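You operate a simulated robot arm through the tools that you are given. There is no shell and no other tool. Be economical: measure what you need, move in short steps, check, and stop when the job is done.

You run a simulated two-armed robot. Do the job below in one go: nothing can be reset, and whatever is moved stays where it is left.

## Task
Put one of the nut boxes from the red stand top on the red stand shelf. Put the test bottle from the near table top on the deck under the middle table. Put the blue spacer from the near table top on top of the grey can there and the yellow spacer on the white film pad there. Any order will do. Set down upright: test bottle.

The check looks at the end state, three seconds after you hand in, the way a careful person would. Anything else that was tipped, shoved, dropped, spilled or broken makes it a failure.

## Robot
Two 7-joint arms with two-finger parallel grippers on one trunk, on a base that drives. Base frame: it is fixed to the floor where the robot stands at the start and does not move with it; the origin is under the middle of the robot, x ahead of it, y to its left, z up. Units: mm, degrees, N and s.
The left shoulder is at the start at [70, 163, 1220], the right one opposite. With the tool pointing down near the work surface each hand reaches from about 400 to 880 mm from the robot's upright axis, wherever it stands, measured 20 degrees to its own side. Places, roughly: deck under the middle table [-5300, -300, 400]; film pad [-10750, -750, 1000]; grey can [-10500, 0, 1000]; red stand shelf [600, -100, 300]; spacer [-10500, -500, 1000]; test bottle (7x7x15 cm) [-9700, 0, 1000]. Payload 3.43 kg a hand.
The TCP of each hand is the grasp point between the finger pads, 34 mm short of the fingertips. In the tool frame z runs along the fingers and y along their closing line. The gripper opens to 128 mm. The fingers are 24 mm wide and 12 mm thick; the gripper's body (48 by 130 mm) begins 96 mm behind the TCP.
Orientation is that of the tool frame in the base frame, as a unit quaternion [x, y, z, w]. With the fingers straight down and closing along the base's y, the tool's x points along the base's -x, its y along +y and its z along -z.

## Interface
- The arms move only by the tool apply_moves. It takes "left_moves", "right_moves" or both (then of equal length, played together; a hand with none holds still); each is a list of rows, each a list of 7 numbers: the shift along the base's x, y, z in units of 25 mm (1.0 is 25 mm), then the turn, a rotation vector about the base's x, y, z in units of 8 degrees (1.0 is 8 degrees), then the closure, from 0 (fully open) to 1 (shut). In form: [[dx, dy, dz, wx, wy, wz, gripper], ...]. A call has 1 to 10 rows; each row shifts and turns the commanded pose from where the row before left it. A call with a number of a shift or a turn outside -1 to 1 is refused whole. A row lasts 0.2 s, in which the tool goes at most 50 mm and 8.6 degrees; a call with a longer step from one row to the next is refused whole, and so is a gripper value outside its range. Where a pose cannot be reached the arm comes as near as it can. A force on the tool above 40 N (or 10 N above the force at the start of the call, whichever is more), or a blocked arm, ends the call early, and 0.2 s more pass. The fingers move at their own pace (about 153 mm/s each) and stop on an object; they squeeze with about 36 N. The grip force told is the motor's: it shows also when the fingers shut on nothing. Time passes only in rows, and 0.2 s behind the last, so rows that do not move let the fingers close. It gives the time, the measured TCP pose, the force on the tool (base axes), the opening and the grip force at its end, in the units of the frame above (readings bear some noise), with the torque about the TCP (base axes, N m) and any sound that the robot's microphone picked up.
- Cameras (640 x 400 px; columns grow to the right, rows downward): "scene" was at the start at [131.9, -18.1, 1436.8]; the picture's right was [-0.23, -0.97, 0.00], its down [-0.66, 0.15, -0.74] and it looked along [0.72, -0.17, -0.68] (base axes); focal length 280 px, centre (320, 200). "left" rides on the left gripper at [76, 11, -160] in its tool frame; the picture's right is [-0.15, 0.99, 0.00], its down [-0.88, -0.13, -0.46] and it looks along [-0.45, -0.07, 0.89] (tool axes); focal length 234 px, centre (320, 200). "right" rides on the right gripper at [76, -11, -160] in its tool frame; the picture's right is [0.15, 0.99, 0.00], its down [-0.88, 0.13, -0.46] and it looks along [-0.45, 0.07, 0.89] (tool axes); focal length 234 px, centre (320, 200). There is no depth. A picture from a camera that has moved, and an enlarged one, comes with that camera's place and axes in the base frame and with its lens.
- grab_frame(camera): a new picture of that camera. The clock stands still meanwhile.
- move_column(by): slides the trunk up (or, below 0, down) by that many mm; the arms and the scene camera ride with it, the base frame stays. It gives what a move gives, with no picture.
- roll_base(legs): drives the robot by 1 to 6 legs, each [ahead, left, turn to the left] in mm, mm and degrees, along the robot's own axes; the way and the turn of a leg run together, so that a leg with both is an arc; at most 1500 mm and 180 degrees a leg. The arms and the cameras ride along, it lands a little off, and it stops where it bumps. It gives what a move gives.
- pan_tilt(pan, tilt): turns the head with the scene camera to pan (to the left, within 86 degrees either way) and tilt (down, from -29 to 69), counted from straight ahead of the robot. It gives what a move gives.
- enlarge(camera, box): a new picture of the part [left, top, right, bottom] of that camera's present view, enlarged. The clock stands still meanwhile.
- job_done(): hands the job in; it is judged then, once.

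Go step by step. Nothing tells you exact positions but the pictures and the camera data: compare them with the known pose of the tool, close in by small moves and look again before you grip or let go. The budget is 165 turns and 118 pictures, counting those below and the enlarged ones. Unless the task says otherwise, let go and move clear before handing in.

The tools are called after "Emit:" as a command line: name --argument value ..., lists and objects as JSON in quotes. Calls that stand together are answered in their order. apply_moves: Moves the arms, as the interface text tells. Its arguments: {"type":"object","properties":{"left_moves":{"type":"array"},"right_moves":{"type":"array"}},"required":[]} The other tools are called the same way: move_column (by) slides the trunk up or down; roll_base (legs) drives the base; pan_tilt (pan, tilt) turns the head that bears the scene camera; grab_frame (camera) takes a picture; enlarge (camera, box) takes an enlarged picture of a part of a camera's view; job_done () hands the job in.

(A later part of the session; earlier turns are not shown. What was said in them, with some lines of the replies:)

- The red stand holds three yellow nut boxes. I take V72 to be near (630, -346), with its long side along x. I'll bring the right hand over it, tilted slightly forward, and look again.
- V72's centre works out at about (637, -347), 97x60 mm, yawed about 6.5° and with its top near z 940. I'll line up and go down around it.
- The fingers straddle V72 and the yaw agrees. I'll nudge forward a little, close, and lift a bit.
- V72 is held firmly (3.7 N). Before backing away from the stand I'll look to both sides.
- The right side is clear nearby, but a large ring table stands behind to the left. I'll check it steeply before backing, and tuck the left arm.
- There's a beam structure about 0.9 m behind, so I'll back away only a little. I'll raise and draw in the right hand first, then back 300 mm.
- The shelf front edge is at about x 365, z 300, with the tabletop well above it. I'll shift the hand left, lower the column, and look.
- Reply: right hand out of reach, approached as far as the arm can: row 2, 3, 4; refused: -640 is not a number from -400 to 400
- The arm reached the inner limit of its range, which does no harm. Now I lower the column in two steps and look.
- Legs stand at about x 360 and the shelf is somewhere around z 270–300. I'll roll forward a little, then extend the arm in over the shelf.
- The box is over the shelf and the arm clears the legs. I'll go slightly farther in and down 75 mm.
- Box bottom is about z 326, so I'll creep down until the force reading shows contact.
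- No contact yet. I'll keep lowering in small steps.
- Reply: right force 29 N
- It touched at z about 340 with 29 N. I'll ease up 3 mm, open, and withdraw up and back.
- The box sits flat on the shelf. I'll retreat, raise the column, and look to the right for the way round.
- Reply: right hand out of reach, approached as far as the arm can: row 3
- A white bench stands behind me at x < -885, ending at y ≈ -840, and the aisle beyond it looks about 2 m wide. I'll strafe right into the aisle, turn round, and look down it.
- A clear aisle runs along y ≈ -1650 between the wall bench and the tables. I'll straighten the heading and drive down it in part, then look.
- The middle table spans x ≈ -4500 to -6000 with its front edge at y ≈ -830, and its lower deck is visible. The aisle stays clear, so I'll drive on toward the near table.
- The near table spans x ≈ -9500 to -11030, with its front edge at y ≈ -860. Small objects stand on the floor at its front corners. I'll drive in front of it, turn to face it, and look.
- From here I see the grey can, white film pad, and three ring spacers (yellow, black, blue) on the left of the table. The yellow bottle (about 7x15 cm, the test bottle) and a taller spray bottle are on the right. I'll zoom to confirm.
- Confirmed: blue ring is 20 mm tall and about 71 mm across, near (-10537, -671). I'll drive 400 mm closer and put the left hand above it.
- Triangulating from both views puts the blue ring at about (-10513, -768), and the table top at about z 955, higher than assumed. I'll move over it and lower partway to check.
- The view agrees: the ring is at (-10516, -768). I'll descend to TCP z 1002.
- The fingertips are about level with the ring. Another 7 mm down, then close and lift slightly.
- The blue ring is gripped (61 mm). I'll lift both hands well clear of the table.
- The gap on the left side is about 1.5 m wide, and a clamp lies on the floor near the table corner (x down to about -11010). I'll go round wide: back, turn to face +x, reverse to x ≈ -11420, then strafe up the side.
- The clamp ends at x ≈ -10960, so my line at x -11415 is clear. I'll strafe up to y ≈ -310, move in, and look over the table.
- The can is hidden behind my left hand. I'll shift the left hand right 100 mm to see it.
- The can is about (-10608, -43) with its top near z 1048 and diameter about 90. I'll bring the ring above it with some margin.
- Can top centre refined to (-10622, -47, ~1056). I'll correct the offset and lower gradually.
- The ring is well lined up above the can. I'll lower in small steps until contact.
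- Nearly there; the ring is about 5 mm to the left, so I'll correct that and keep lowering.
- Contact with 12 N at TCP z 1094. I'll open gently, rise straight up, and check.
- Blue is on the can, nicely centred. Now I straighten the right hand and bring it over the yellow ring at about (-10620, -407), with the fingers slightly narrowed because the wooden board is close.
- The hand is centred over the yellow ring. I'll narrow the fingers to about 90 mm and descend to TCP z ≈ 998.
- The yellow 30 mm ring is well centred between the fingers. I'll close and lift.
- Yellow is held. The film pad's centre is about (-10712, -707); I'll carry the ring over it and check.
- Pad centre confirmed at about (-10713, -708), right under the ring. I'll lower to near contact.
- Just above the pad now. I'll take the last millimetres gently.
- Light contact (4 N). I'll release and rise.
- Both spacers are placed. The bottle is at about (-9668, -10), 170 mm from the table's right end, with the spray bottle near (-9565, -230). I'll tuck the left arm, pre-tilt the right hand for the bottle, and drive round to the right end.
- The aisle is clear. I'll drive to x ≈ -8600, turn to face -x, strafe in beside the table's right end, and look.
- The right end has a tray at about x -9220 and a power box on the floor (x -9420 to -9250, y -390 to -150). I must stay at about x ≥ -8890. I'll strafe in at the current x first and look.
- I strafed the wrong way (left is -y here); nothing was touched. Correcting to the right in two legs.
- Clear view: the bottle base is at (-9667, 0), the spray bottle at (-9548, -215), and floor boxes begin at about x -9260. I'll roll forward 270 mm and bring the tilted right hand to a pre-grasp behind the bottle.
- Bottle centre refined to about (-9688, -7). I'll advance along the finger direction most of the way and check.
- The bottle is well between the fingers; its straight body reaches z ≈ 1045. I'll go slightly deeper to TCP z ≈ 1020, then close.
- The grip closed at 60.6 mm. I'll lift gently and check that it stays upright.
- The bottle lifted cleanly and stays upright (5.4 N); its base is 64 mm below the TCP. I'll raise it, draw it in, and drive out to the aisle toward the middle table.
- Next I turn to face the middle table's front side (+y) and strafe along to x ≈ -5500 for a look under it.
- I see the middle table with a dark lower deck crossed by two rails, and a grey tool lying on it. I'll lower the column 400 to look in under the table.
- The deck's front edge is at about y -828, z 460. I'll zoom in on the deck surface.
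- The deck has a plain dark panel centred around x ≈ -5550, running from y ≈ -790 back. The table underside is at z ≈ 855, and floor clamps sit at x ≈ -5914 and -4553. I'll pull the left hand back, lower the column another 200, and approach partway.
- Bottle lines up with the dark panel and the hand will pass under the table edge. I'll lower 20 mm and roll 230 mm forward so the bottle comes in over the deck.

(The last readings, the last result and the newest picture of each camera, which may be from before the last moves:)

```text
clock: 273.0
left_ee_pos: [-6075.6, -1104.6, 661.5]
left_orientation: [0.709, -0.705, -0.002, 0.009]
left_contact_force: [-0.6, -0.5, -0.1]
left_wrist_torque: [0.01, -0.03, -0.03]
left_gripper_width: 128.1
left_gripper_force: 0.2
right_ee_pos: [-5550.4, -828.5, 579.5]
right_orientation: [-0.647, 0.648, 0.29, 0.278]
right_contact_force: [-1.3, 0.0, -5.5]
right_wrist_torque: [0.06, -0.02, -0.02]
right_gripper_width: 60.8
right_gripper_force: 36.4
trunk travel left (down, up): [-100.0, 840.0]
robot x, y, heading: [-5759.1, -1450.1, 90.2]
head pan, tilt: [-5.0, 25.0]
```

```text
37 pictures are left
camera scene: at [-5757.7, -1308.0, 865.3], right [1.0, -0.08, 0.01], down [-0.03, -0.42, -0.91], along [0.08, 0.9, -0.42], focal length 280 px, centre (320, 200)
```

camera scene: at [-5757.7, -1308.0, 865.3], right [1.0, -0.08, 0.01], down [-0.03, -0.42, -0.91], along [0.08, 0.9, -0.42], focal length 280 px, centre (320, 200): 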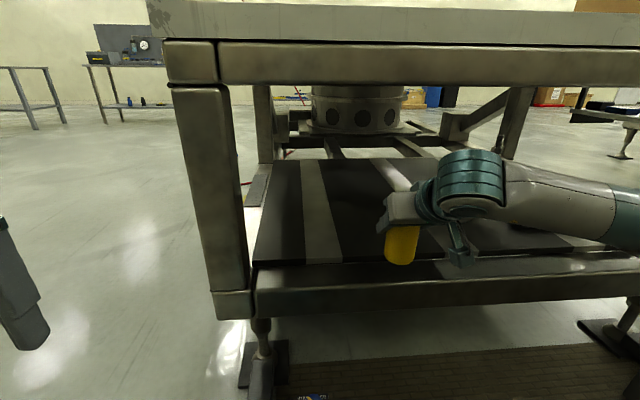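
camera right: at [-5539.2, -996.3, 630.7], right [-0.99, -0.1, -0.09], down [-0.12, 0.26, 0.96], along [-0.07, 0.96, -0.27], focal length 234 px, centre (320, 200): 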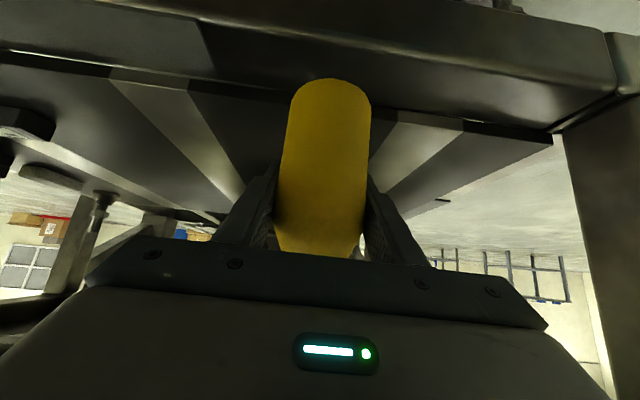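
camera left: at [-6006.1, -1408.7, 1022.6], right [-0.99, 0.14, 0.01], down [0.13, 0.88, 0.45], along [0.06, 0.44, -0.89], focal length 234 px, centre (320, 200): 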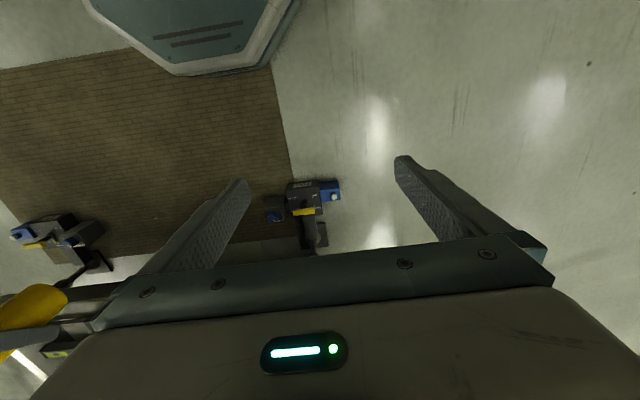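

All clear. I'll roll 120 mm more.

Emit:
roll_base --legs '[[120, 0, 0]]'

Emit:
grab_frame --camera "right"

Emit:
grab_frame --camera "scene"

```text
clock: 274.3
left_ee_pos: [-6070.9, -985.0, 664.7]
left_orientation: [0.709, -0.705, -0.005, 0.012]
left_contact_force: [-0.1, -0.2, -0.3]
left_wrist_torque: [0.02, 0.03, -0.02]
left_gripper_width: 127.8
left_gripper_force: 0.1
right_ee_pos: [-5545.8, -707.7, 576.8]
right_orientation: [-0.646, 0.649, 0.293, 0.275]
right_contact_force: [0.4, 0.2, -4.6]
right_wrist_torque: [0.07, 0.0, 0.01]
right_gripper_width: 60.7
right_gripper_force: 36.0
trunk travel left (down, up): [-100.0, 840.0]
robot x, y, heading: [-5758.5, -1335.3, 90.2]
head pan, tilt: [-5.0, 25.0]
```

```text
36 pictures are left
camera right: at [-5534.8, -875.4, 628.5], right [-0.99, -0.1, -0.08], down [-0.11, 0.26, 0.96], along [-0.08, 0.96, -0.27], focal length 234 px, centre (320, 200)
```

right: 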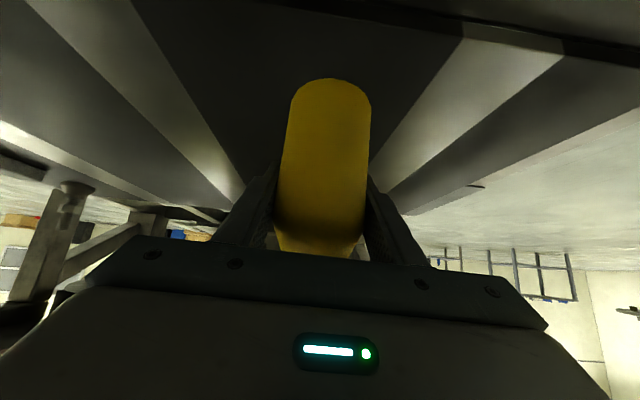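

```text
35 pictures are left
camera scene: at [-5758.1, -1187.1, 865.3], right [1.0, -0.08, 0.01], down [-0.03, -0.42, -0.91], along [0.08, 0.9, -0.42], focal length 280 px, centre (320, 200)
```

scene: 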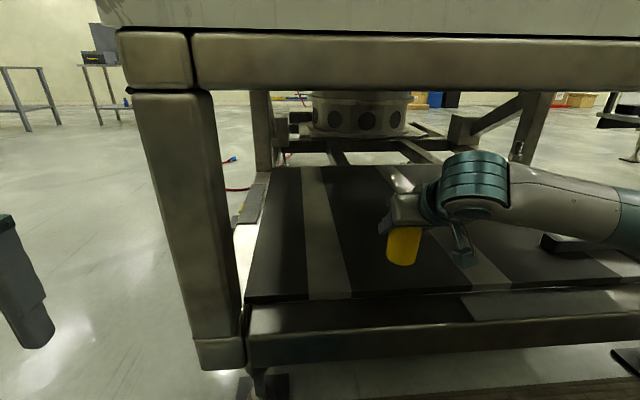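

The bottle is over the deck. I'll move 50 mm further in with the arm while lowering to about 15 mm above the deck.

Emit:
apply_moves --right_moves '[[0, 0.6, -0.4, 0, 0, 0, 1], [0, 0.7, -0.4, 0, 0, 0, 1], [0, 0.7, -0.3, 0, 0, 0, 1], [0, 0, 0, 0, 0, 0, 1]]'

Emit:
enlarge --camera "scene" --box '[320, 140, 520, 300]'

Emit:
grab_frame --camera "right"

```text
clock: 275.3
left_ee_pos: [-6065.5, -984.6, 666.9]
left_orientation: [0.71, -0.704, -0.007, 0.014]
left_contact_force: [0.2, -0.2, -0.1]
left_wrist_torque: [0.02, -0.03, 0.02]
left_gripper_width: 128.2
left_gripper_force: 0.1
right_ee_pos: [-5542.1, -657.6, 545.2]
right_orientation: [-0.645, 0.65, 0.296, 0.273]
right_contact_force: [-0.2, -0.4, -5.5]
right_wrist_torque: [0.07, -0.04, 0.04]
right_gripper_width: 60.7
right_gripper_force: 35.6
trunk travel left (down, up): [-100.0, 840.0]
robot x, y, heading: [-5760.2, -1333.4, 89.9]
head pan, tilt: [-5.0, 25.0]
```

```text
2.50 times, centred on (420, 220) of scene
camera zoom: at [-5758.1, -1187.1, 865.3], right [1.0, -0.08, 0.01], down [-0.03, -0.42, -0.91], along [0.08, 0.9, -0.42], focal length 701 px, centre (70, 150)
```

zoom: 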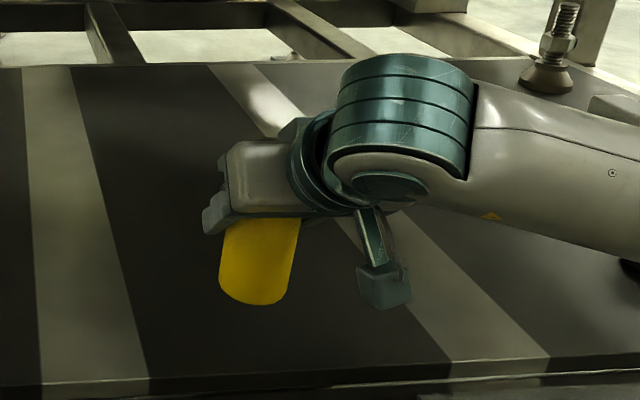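

```text
33 pictures are left
camera right: at [-5530.1, -824.9, 598.7], right [-0.99, -0.1, -0.08], down [-0.1, 0.26, 0.96], along [-0.08, 0.96, -0.27], focal length 234 px, centre (320, 200)
```

right: 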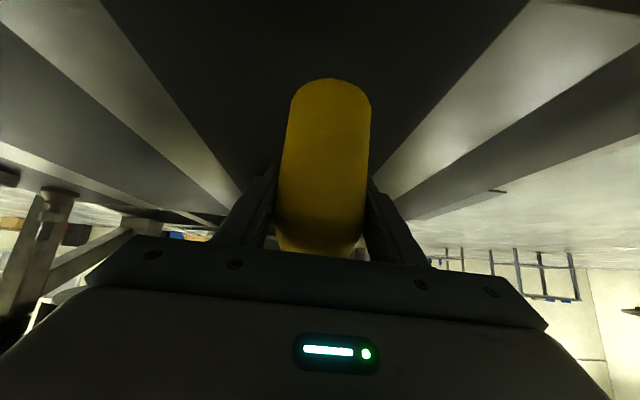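

The robot seems to be leaning to the right slightly more over time (left hand rising). I'll check around the base with the left camera and a steep head view before lowering.

Emit:
grab_frame --camera "left"

Emit:
pan_tilt --pan -5 --tilt 60

Emit:
grab_frame --camera "scene"

```text
32 pictures are left
camera left: at [-6070.5, -1059.2, 828.7], right [-0.99, 0.14, 0.03], down [0.14, 0.89, 0.44], along [0.04, 0.44, -0.9], focal length 234 px, centre (320, 200)
```

left: 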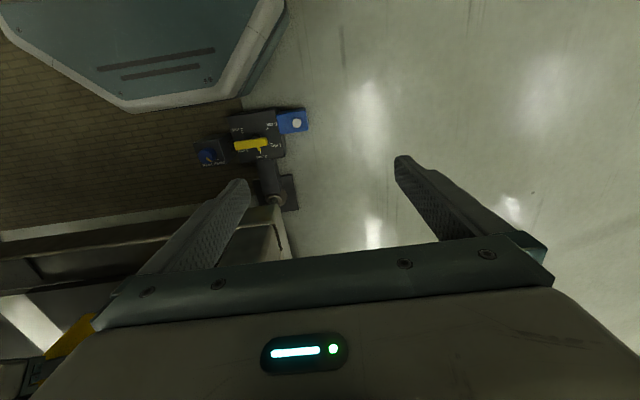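

```text
clock: 276.3
left_ee_pos: [-6065.0, -984.8, 667.4]
left_orientation: [0.709, -0.705, -0.009, 0.014]
left_contact_force: [0.0, -0.5, 0.3]
left_wrist_torque: [-0.03, -0.03, -0.03]
left_gripper_width: 127.9
left_gripper_force: 0.2
right_ee_pos: [-5542.4, -657.7, 547.1]
right_orientation: [-0.644, 0.651, 0.294, 0.273]
right_contact_force: [-0.6, 0.7, -4.4]
right_wrist_torque: [0.07, -0.01, -0.01]
right_gripper_width: 60.7
right_gripper_force: 35.8
trunk travel left (down, up): [-100.0, 840.0]
robot x, y, heading: [-5757.8, -1331.0, 90.3]
head pan, tilt: [-5.0, 60.0]
```

```text
31 pictures are left
camera scene: at [-5759.8, -1212.6, 815.3], right [1.0, -0.08, 0.01], down [-0.07, -0.86, -0.5], along [0.05, 0.5, -0.87], focal length 280 px, centre (320, 200)
```

scene: 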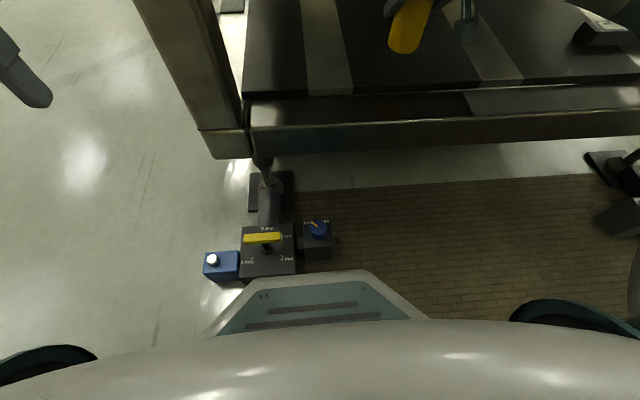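

The base front is within about 30 mm of the floor clamp, so I'll back off 40 mm for safety and extend the arm to compensate, then check the lean.

Emit:
roll_base --legs '[[-40, 0, 0]]'

Emit:
apply_moves --right_moves '[[0, 0.6, 0, 0, 0, 0, 1], [0, 0.6, 0, 0, 0, 0, 1], [0, 0, 0, 0, 0, 0, 1]]'

Emit:
grab_frame --camera "right"

```text
clock: 277.2
left_ee_pos: [-6064.5, -1025.5, 667.5]
left_orientation: [0.709, -0.705, -0.009, 0.014]
left_contact_force: [-0.2, 0.1, -0.6]
left_wrist_torque: [0.0, 0.01, 0.03]
left_gripper_width: 128.1
left_gripper_force: 0.0
right_ee_pos: [-5542.2, -697.4, 546.9]
right_orientation: [-0.645, 0.65, 0.296, 0.273]
right_contact_force: [0.0, -0.1, -4.8]
right_wrist_torque: [0.06, -0.01, -0.01]
right_gripper_width: 60.5
right_gripper_force: 36.5
trunk travel left (down, up): [-100.0, 840.0]
robot x, y, heading: [-5759.7, -1373.9, 90.2]
head pan, tilt: [-5.0, 60.0]
```

```text
clock: 278.0
left_ee_pos: [-6059.8, -1023.7, 668.8]
left_orientation: [0.71, -0.704, -0.011, 0.017]
left_contact_force: [0.5, -0.6, 0.7]
left_wrist_torque: [0.0, 0.0, -0.02]
left_gripper_width: 127.7
left_gripper_force: 0.0
right_ee_pos: [-5537.3, -665.8, 544.9]
right_orientation: [-0.643, 0.652, 0.296, 0.27]
right_contact_force: [-0.6, 0.1, -5.0]
right_wrist_torque: [0.08, -0.01, 0.01]
right_gripper_width: 60.8
right_gripper_force: 36.2
trunk travel left (down, up): [-100.0, 840.0]
robot x, y, heading: [-5760.8, -1371.9, 90.0]
head pan, tilt: [-5.0, 60.0]
```

```text
30 pictures are left
camera right: at [-5524.4, -834.9, 596.4], right [-0.99, -0.1, -0.07], down [-0.09, 0.26, 0.96], along [-0.08, 0.96, -0.27], focal length 234 px, centre (320, 200)
```

right: 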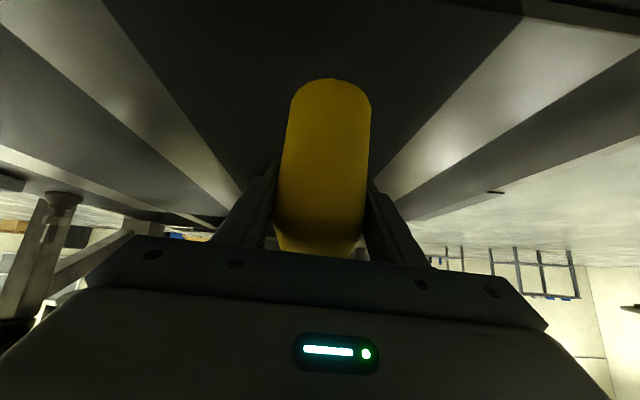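

The trunk leans about 2.2° to the right with this reach. I'll turn the hand back by that amount so the bottle is vertical, then lower gently to contact.

Emit:
apply_moves --right_moves '[[0, 0, 0, 0, -0.28, 0, 1], [0, 0, -0.12, 0, 0, 0, 1], [0, 0, -0.12, 0, 0, 0, 1], [0, 0, 0, 0, 0, 0, 1]]'

Emit:
apply_moves --right_moves '[[0, 0, -0.1, 0, 0, 0, 1], [0, 0, -0.08, 0, 0, 0, 1]]'

```text
clock: 279.0
left_ee_pos: [-6059.6, -1023.7, 669.7]
left_orientation: [0.709, -0.705, -0.011, 0.017]
left_contact_force: [-0.6, 0.2, -0.2]
left_wrist_torque: [0.02, 0.0, -0.03]
left_gripper_width: 128.0
left_gripper_force: 0.1
right_ee_pos: [-5536.4, -668.1, 540.0]
right_orientation: [0.649, -0.646, -0.285, -0.283]
right_contact_force: [-0.1, 0.1, -5.8]
right_wrist_torque: [0.07, -0.03, 0.03]
right_gripper_width: 60.4
right_gripper_force: 36.3
trunk travel left (down, up): [-100.0, 840.0]
robot x, y, heading: [-5758.2, -1372.3, 90.2]
head pan, tilt: [-5.0, 60.0]
```

```text
clock: 279.6
left_ee_pos: [-6060.1, -1023.7, 669.4]
left_orientation: [0.71, -0.704, -0.011, 0.016]
left_contact_force: [0.7, -0.2, -0.6]
left_wrist_torque: [0.0, 0.0, 0.0]
left_gripper_width: 127.7
left_gripper_force: 0.1
right_ee_pos: [-5536.5, -667.1, 533.9]
right_orientation: [0.649, -0.647, -0.285, -0.283]
right_contact_force: [0.1, 0.4, -5.0]
right_wrist_torque: [0.08, 0.0, -0.01]
right_gripper_width: 60.7
right_gripper_force: 35.8
trunk travel left (down, up): [-100.0, 840.0]
robot x, y, heading: [-5758.0, -1375.5, 90.2]
head pan, tilt: [-5.0, 60.0]
```

The hand is level again and there's no contact yet at z 534. I'll continue in small steps.

Emit:
apply_moves --right_moves '[[0, 0, -0.1, 0, 0, 0, 1], [0, 0, -0.08, 0, 0, 0, 1]]'

Emit:
grab_frame --camera "right"

Emit:
enlarge --camera "scene" --box '[320, 0, 520, 110]'

```text
clock: 280.2
left_ee_pos: [-6059.7, -1024.4, 669.2]
left_orientation: [0.71, -0.704, -0.012, 0.015]
left_contact_force: [0.2, 0.9, 0.1]
left_wrist_torque: [0.03, 0.0, 0.01]
left_gripper_width: 127.8
left_gripper_force: 0.1
right_ee_pos: [-5536.8, -666.5, 529.3]
right_orientation: [0.649, -0.646, -0.285, -0.282]
right_contact_force: [-0.4, 0.2, -4.3]
right_wrist_torque: [0.03, 0.0, -0.01]
right_gripper_width: 60.2
right_gripper_force: 35.7
trunk travel left (down, up): [-100.0, 840.0]
robot x, y, heading: [-5756.8, -1370.1, 90.3]
head pan, tilt: [-5.0, 60.0]
```

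```text
29 pictures are left
camera right: at [-5527.1, -834.8, 581.7], right [-0.99, -0.1, -0.11], down [-0.13, 0.26, 0.96], along [-0.07, 0.96, -0.27], focal length 234 px, centre (320, 200)
```

right: 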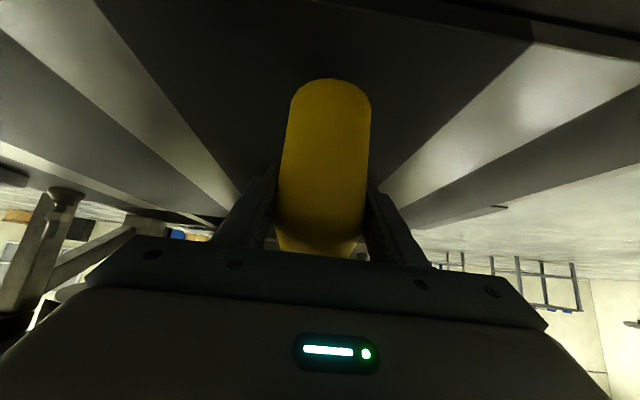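

```text
3.20 times, centred on (420, 55) of scene
camera zoom: at [-5759.6, -1252.4, 815.3], right [1.0, -0.08, 0.01], down [-0.07, -0.86, -0.5], along [0.05, 0.5, -0.87], focal length 898 px, centre (0, 664)
```

zoom: 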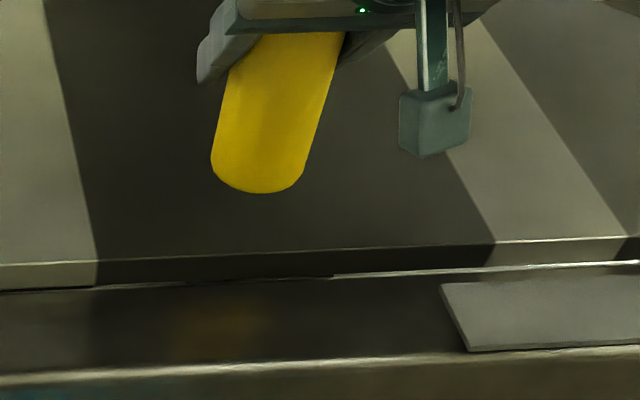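

Still no contact; continuing down in small steps.

Emit:
apply_moves --right_moves '[[0, 0, -0.12, 0, 0, 0, 1], [0, 0, -0.1, 0, 0, 0, 1]]'

Emit:
apply_moves --right_moves '[[0, 0, -0.12, 0, 0, 0, 1], [0, 0, -0.1, 0, 0, 0, 1]]'

```text
clock: 280.8
left_ee_pos: [-6058.2, -1025.4, 669.0]
left_orientation: [0.71, -0.704, -0.011, 0.017]
left_contact_force: [0.1, 0.4, -0.1]
left_wrist_torque: [0.0, -0.01, 0.01]
left_gripper_width: 128.1
left_gripper_force: 0.0
right_ee_pos: [-5537.1, -668.0, 524.0]
right_orientation: [0.649, -0.646, -0.285, -0.284]
right_contact_force: [-0.2, 0.2, -4.7]
right_wrist_torque: [0.05, 0.02, 0.01]
right_gripper_width: 60.8
right_gripper_force: 36.0
trunk travel left (down, up): [-100.0, 840.0]
robot x, y, heading: [-5759.5, -1369.8, 90.2]
head pan, tilt: [-5.0, 60.0]
```

```text
clock: 281.4
left_ee_pos: [-6060.8, -1024.0, 669.5]
left_orientation: [0.71, -0.704, -0.011, 0.016]
left_contact_force: [0.4, 0.1, 0.8]
left_wrist_torque: [-0.02, 0.02, 0.03]
left_gripper_width: 128.0
left_gripper_force: 0.0
right_ee_pos: [-5537.5, -666.5, 518.2]
right_orientation: [0.649, -0.647, -0.284, -0.283]
right_contact_force: [0.1, 0.8, -4.8]
right_wrist_torque: [0.04, 0.0, -0.01]
right_gripper_width: 60.5
right_gripper_force: 35.6
trunk travel left (down, up): [-100.0, 840.0]
robot x, y, heading: [-5759.2, -1373.1, 90.0]
head pan, tilt: [-5.0, 60.0]
```

No contact at z 518. Continuing.

Emit:
apply_moves --right_moves '[[0, 0, -0.12, 0, 0, 0, 1], [0, 0, -0.1, 0, 0, 0, 1]]'

Emit:
enlarge --camera "scene" --box '[320, 0, 520, 110]'

```text
clock: 282.0
left_ee_pos: [-6060.5, -1024.1, 669.5]
left_orientation: [0.71, -0.704, -0.011, 0.016]
left_contact_force: [-0.2, -0.1, 0.3]
left_wrist_torque: [0.0, -0.01, -0.01]
left_gripper_width: 127.9
left_gripper_force: 0.0
right_ee_pos: [-5537.5, -666.5, 512.8]
right_orientation: [0.649, -0.647, -0.284, -0.282]
right_contact_force: [0.8, -0.2, -5.1]
right_wrist_torque: [0.1, 0.0, -0.01]
right_gripper_width: 60.4
right_gripper_force: 35.7
trunk travel left (down, up): [-100.0, 840.0]
robot x, y, heading: [-5757.3, -1369.8, 90.4]
head pan, tilt: [-5.0, 60.0]
```

```text
3.20 times, centred on (420, 55) of scene
camera zoom: at [-5759.6, -1252.4, 815.3], right [1.0, -0.08, 0.01], down [-0.07, -0.86, -0.5], along [0.05, 0.5, -0.87], focal length 898 px, centre (0, 664)
```

zoom: 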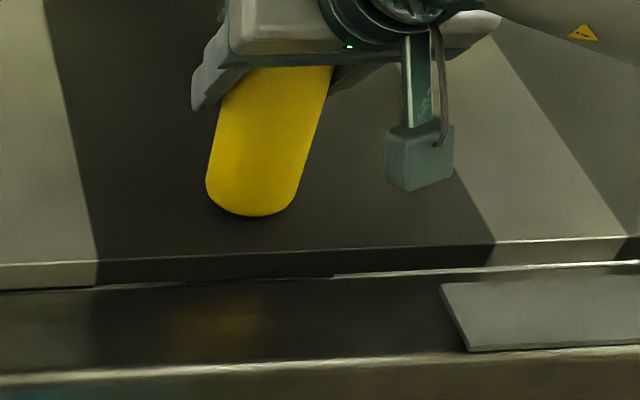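

Nearly touching (contact shadow visible), and the bottle is only about 37 mm from the deck's front edge. I'll move 30 mm further in, then continue lowering.

Emit:
apply_moves --right_moves '[[0, 0.6, 0.1, 0, 0, 0, 1], [0, 0.6, 0, 0, 0, 0, 1], [0, 0, -0.1, 0, 0, 0, 1], [0, 0, 0, 0, 0, 0, 1]]'

Emit:
apply_moves --right_moves '[[0, 0, -0.1, 0, 0, 0, 1], [0, 0, -0.06, 0, 0, 0, 1]]'

```text
clock: 283.0
left_ee_pos: [-6060.0, -1024.7, 669.3]
left_orientation: [0.709, -0.705, -0.011, 0.016]
left_contact_force: [0.3, 0.2, 0.5]
left_wrist_torque: [0.0, 0.0, 0.03]
left_gripper_width: 128.2
left_gripper_force: 0.1
right_ee_pos: [-5537.3, -637.6, 513.7]
right_orientation: [0.649, -0.647, -0.284, -0.283]
right_contact_force: [-0.3, 0.6, -3.9]
right_wrist_torque: [0.07, 0.0, -0.01]
right_gripper_width: 60.9
right_gripper_force: 35.8
trunk travel left (down, up): [-100.0, 840.0]
robot x, y, heading: [-5757.9, -1370.5, 90.3]
head pan, tilt: [-5.0, 60.0]
```

```text
clock: 283.6
left_ee_pos: [-6060.9, -1024.8, 669.2]
left_orientation: [0.709, -0.705, -0.011, 0.016]
left_contact_force: [-0.1, 0.1, 0.5]
left_wrist_torque: [0.02, -0.02, 0.0]
left_gripper_width: 127.9
left_gripper_force: 0.0
right_ee_pos: [-5537.3, -637.7, 508.5]
right_orientation: [0.649, -0.646, -0.285, -0.283]
right_contact_force: [-0.2, -0.3, -5.6]
right_wrist_torque: [0.04, 0.04, 0.01]
right_gripper_width: 60.5
right_gripper_force: 35.4
trunk travel left (down, up): [-100.0, 840.0]
robot x, y, heading: [-5755.0, -1369.4, 90.2]
head pan, tilt: [-5.0, 60.0]
```

Still free at z 508. Continuing gently.

Emit:
apply_moves --right_moves '[[0, 0, -0.1, 0, 0, 0, 1], [0, 0, -0.06, 0, 0, 0, 1]]'

Emit:
apply_moves --right_moves '[[0, 0, -0.1, 0, 0, 0, 1], [0, 0, -0.06, 0, 0, 0, 1]]'

Emit:
enlarge --camera "scene" --box '[320, 0, 520, 110]'

```text
clock: 284.2
left_ee_pos: [-6060.4, -1025.2, 670.5]
left_orientation: [0.71, -0.704, -0.011, 0.016]
left_contact_force: [-0.7, 0.3, -0.1]
left_wrist_torque: [-0.01, 0.0, -0.02]
left_gripper_width: 128.0
left_gripper_force: 0.1
right_ee_pos: [-5537.5, -637.6, 508.5]
right_orientation: [0.648, -0.645, -0.287, -0.284]
right_contact_force: [1.9, -1.9, 10.1]
right_wrist_torque: [-0.57, -0.33, 0.02]
right_gripper_width: 60.3
right_gripper_force: 35.7
trunk travel left (down, up): [-100.0, 840.0]
robot x, y, heading: [-5754.1, -1371.5, 90.2]
head pan, tilt: [-5.0, 60.0]
```

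```text
clock: 284.8
left_ee_pos: [-6061.0, -1026.4, 670.8]
left_orientation: [0.709, -0.705, -0.012, 0.016]
left_contact_force: [-0.9, -0.3, 0.1]
left_wrist_torque: [-0.01, 0.03, -0.02]
left_gripper_width: 127.9
left_gripper_force: 0.0
right_ee_pos: [-5537.5, -637.7, 507.1]
right_orientation: [0.647, -0.645, -0.288, -0.286]
right_contact_force: [-1.2, 3.9, 26.5]
right_wrist_torque: [-0.24, -0.21, -0.24]
right_gripper_width: 60.8
right_gripper_force: 35.8
trunk travel left (down, up): [-100.0, 840.0]
robot x, y, heading: [-5757.8, -1370.8, 90.3]
head pan, tilt: [-5.0, 60.0]
```

```text
3.20 times, centred on (420, 55) of scene
camera zoom: at [-5760.4, -1254.4, 815.9], right [1.0, -0.08, 0.01], down [-0.07, -0.86, -0.5], along [0.05, 0.5, -0.86], focal length 898 px, centre (0, 664)
```

zoom: 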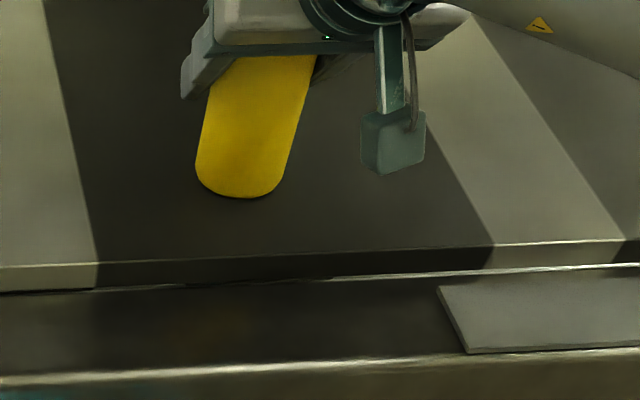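

Contact: the bottle is seated at TCP z ≈ 508. I'll relax the push, open, and draw straight back.

Emit:
apply_moves --right_moves '[[0, 0, 0.15, 0, 0, 0, 1], [0, 0, 0.1, 0, 0, 0, 1], [0, 0, 0, 0, 0, 0, 1]]'

Emit:
apply_moves --right_moves '[[0, 0, 0, 0, 0, 0, 0.45], [0, 0, 0, 0, 0, 0, 0.3], [0, 0, 0, 0, 0, 0, 0], [0, 0, 0, 0, 0, 0, 0], [0, -0.6, 0.3, 0, 0, 0, 0], [0, -0.8, 0.4, 0, 0, 0, 0], [0, -0.8, 0.4, 0, 0, 0, 0], [0, -0.8, 0.2, 0, 0, 0, 0]]'

Emit:
grab_frame --camera "right"

```text
clock: 285.6
left_ee_pos: [-6058.8, -1024.2, 668.7]
left_orientation: [0.709, -0.704, -0.011, 0.016]
left_contact_force: [0.5, -0.3, 0.5]
left_wrist_torque: [0.0, 0.01, 0.0]
left_gripper_width: 128.1
left_gripper_force: 0.1
right_ee_pos: [-5537.8, -637.6, 505.4]
right_orientation: [0.649, -0.647, -0.284, -0.282]
right_contact_force: [-2.7, 2.2, 1.9]
right_wrist_torque: [0.29, 0.12, 0.06]
right_gripper_width: 60.6
right_gripper_force: 36.2
trunk travel left (down, up): [-100.0, 840.0]
robot x, y, heading: [-5756.6, -1372.1, 90.3]
head pan, tilt: [-5.0, 60.0]
```

```text
clock: 287.4
left_ee_pos: [-6060.9, -1023.2, 668.5]
left_orientation: [0.709, -0.705, -0.012, 0.017]
left_contact_force: [-0.5, -0.5, -1.0]
left_wrist_torque: [0.0, 0.0, 0.0]
left_gripper_width: 127.7
left_gripper_force: 0.0
right_ee_pos: [-5538.3, -712.3, 539.9]
right_orientation: [0.649, -0.647, -0.284, -0.283]
right_contact_force: [0.4, -0.2, 1.2]
right_wrist_torque: [0.01, 0.01, -0.02]
right_gripper_width: 128.0
right_gripper_force: 0.2
trunk travel left (down, up): [-100.0, 840.0]
robot x, y, heading: [-5757.1, -1373.1, 90.3]
head pan, tilt: [-5.0, 60.0]
```

```text
25 pictures are left
camera right: at [-5527.6, -880.3, 592.4], right [-0.99, -0.1, -0.11], down [-0.13, 0.26, 0.96], along [-0.07, 0.96, -0.27], focal length 234 px, centre (320, 200)
```

right: 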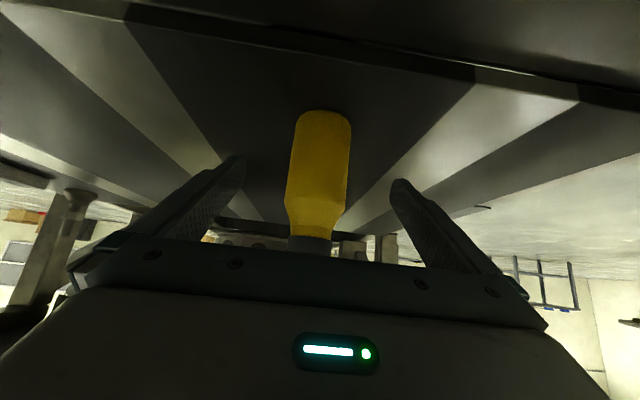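

The bottle stands upright on the deck. I'll back the robot out of the table and take a final look.

Emit:
roll_base --legs '[[-300, 0, 0]]'

Emit:
pan_tilt --pan -10 --tilt 20

Emit:
grab_frame --camera "scene"

Emit:
grab_frame --camera "right"

```text
clock: 289.4
left_ee_pos: [-6057.7, -1322.6, 669.9]
left_orientation: [0.712, -0.702, -0.011, 0.016]
left_contact_force: [0.3, -0.2, 0.3]
left_wrist_torque: [0.02, -0.01, 0.02]
left_gripper_width: 128.0
left_gripper_force: 0.1
right_ee_pos: [-5536.8, -1008.6, 541.0]
right_orientation: [0.65, -0.644, -0.286, -0.283]
right_contact_force: [-0.8, 1.0, -1.0]
right_wrist_torque: [0.0, 0.01, 0.0]
right_gripper_width: 128.1
right_gripper_force: 0.0
trunk travel left (down, up): [-100.0, 840.0]
robot x, y, heading: [-5753.7, -1668.4, 90.6]
head pan, tilt: [-5.0, 60.0]
```

```text
clock: 290.5
left_ee_pos: [-6052.9, -1323.8, 671.1]
left_orientation: [0.711, -0.703, -0.014, 0.019]
left_contact_force: [-0.3, 0.9, 0.8]
left_wrist_torque: [0.02, 0.02, 0.0]
left_gripper_width: 127.9
left_gripper_force: 0.1
right_ee_pos: [-5534.0, -1009.0, 538.1]
right_orientation: [0.65, -0.645, -0.288, -0.28]
right_contact_force: [-0.5, -1.3, -0.4]
right_wrist_torque: [0.0, 0.01, 0.03]
right_gripper_width: 128.1
right_gripper_force: 0.1
trunk travel left (down, up): [-100.0, 840.0]
robot x, y, heading: [-5754.1, -1669.2, 90.6]
head pan, tilt: [-10.0, 20.0]
```

```text
24 pictures are left
camera scene: at [-5746.2, -1524.9, 873.5], right [0.99, -0.16, 0.01], down [-0.05, -0.34, -0.94], along [0.16, 0.93, -0.34], focal length 280 px, centre (320, 200)
```

scene: 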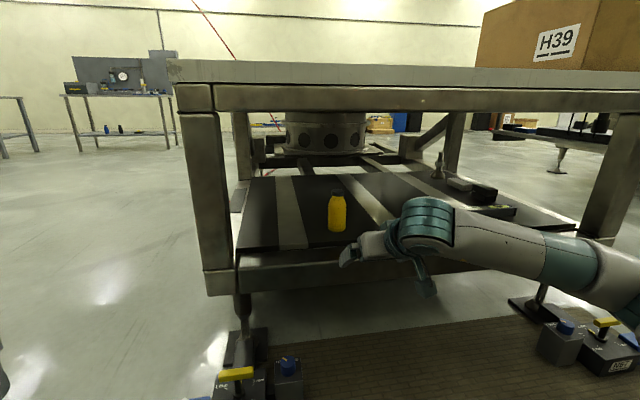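

```text
23 pictures are left
camera right: at [-5522.0, -1176.2, 590.8], right [-0.99, -0.11, -0.1], down [-0.13, 0.26, 0.96], along [-0.08, 0.96, -0.27], focal length 234 px, centre (320, 200)
```

right: 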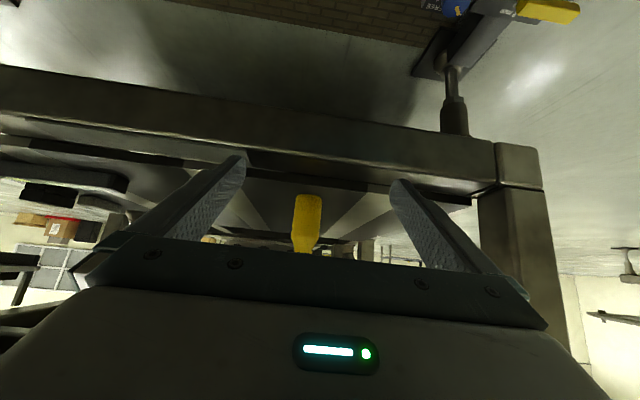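

The bottle stands upright on the deck under the middle table and both hands are clear. All four placements are done, so I'm handing in.

Emit:
job_done

```text
The job is handed in.
```

The job is handed in with all four items placed, and I saw nothing else knocked or moved along the way:
- **Nut box:** V72 is on the red stand shelf.
- **Blue spacer:** it sits on top of the grey can.
- **Yellow spacer:** it sits on the white film pad.
- **Test bottle:** it stands upright on the deck under the middle table.
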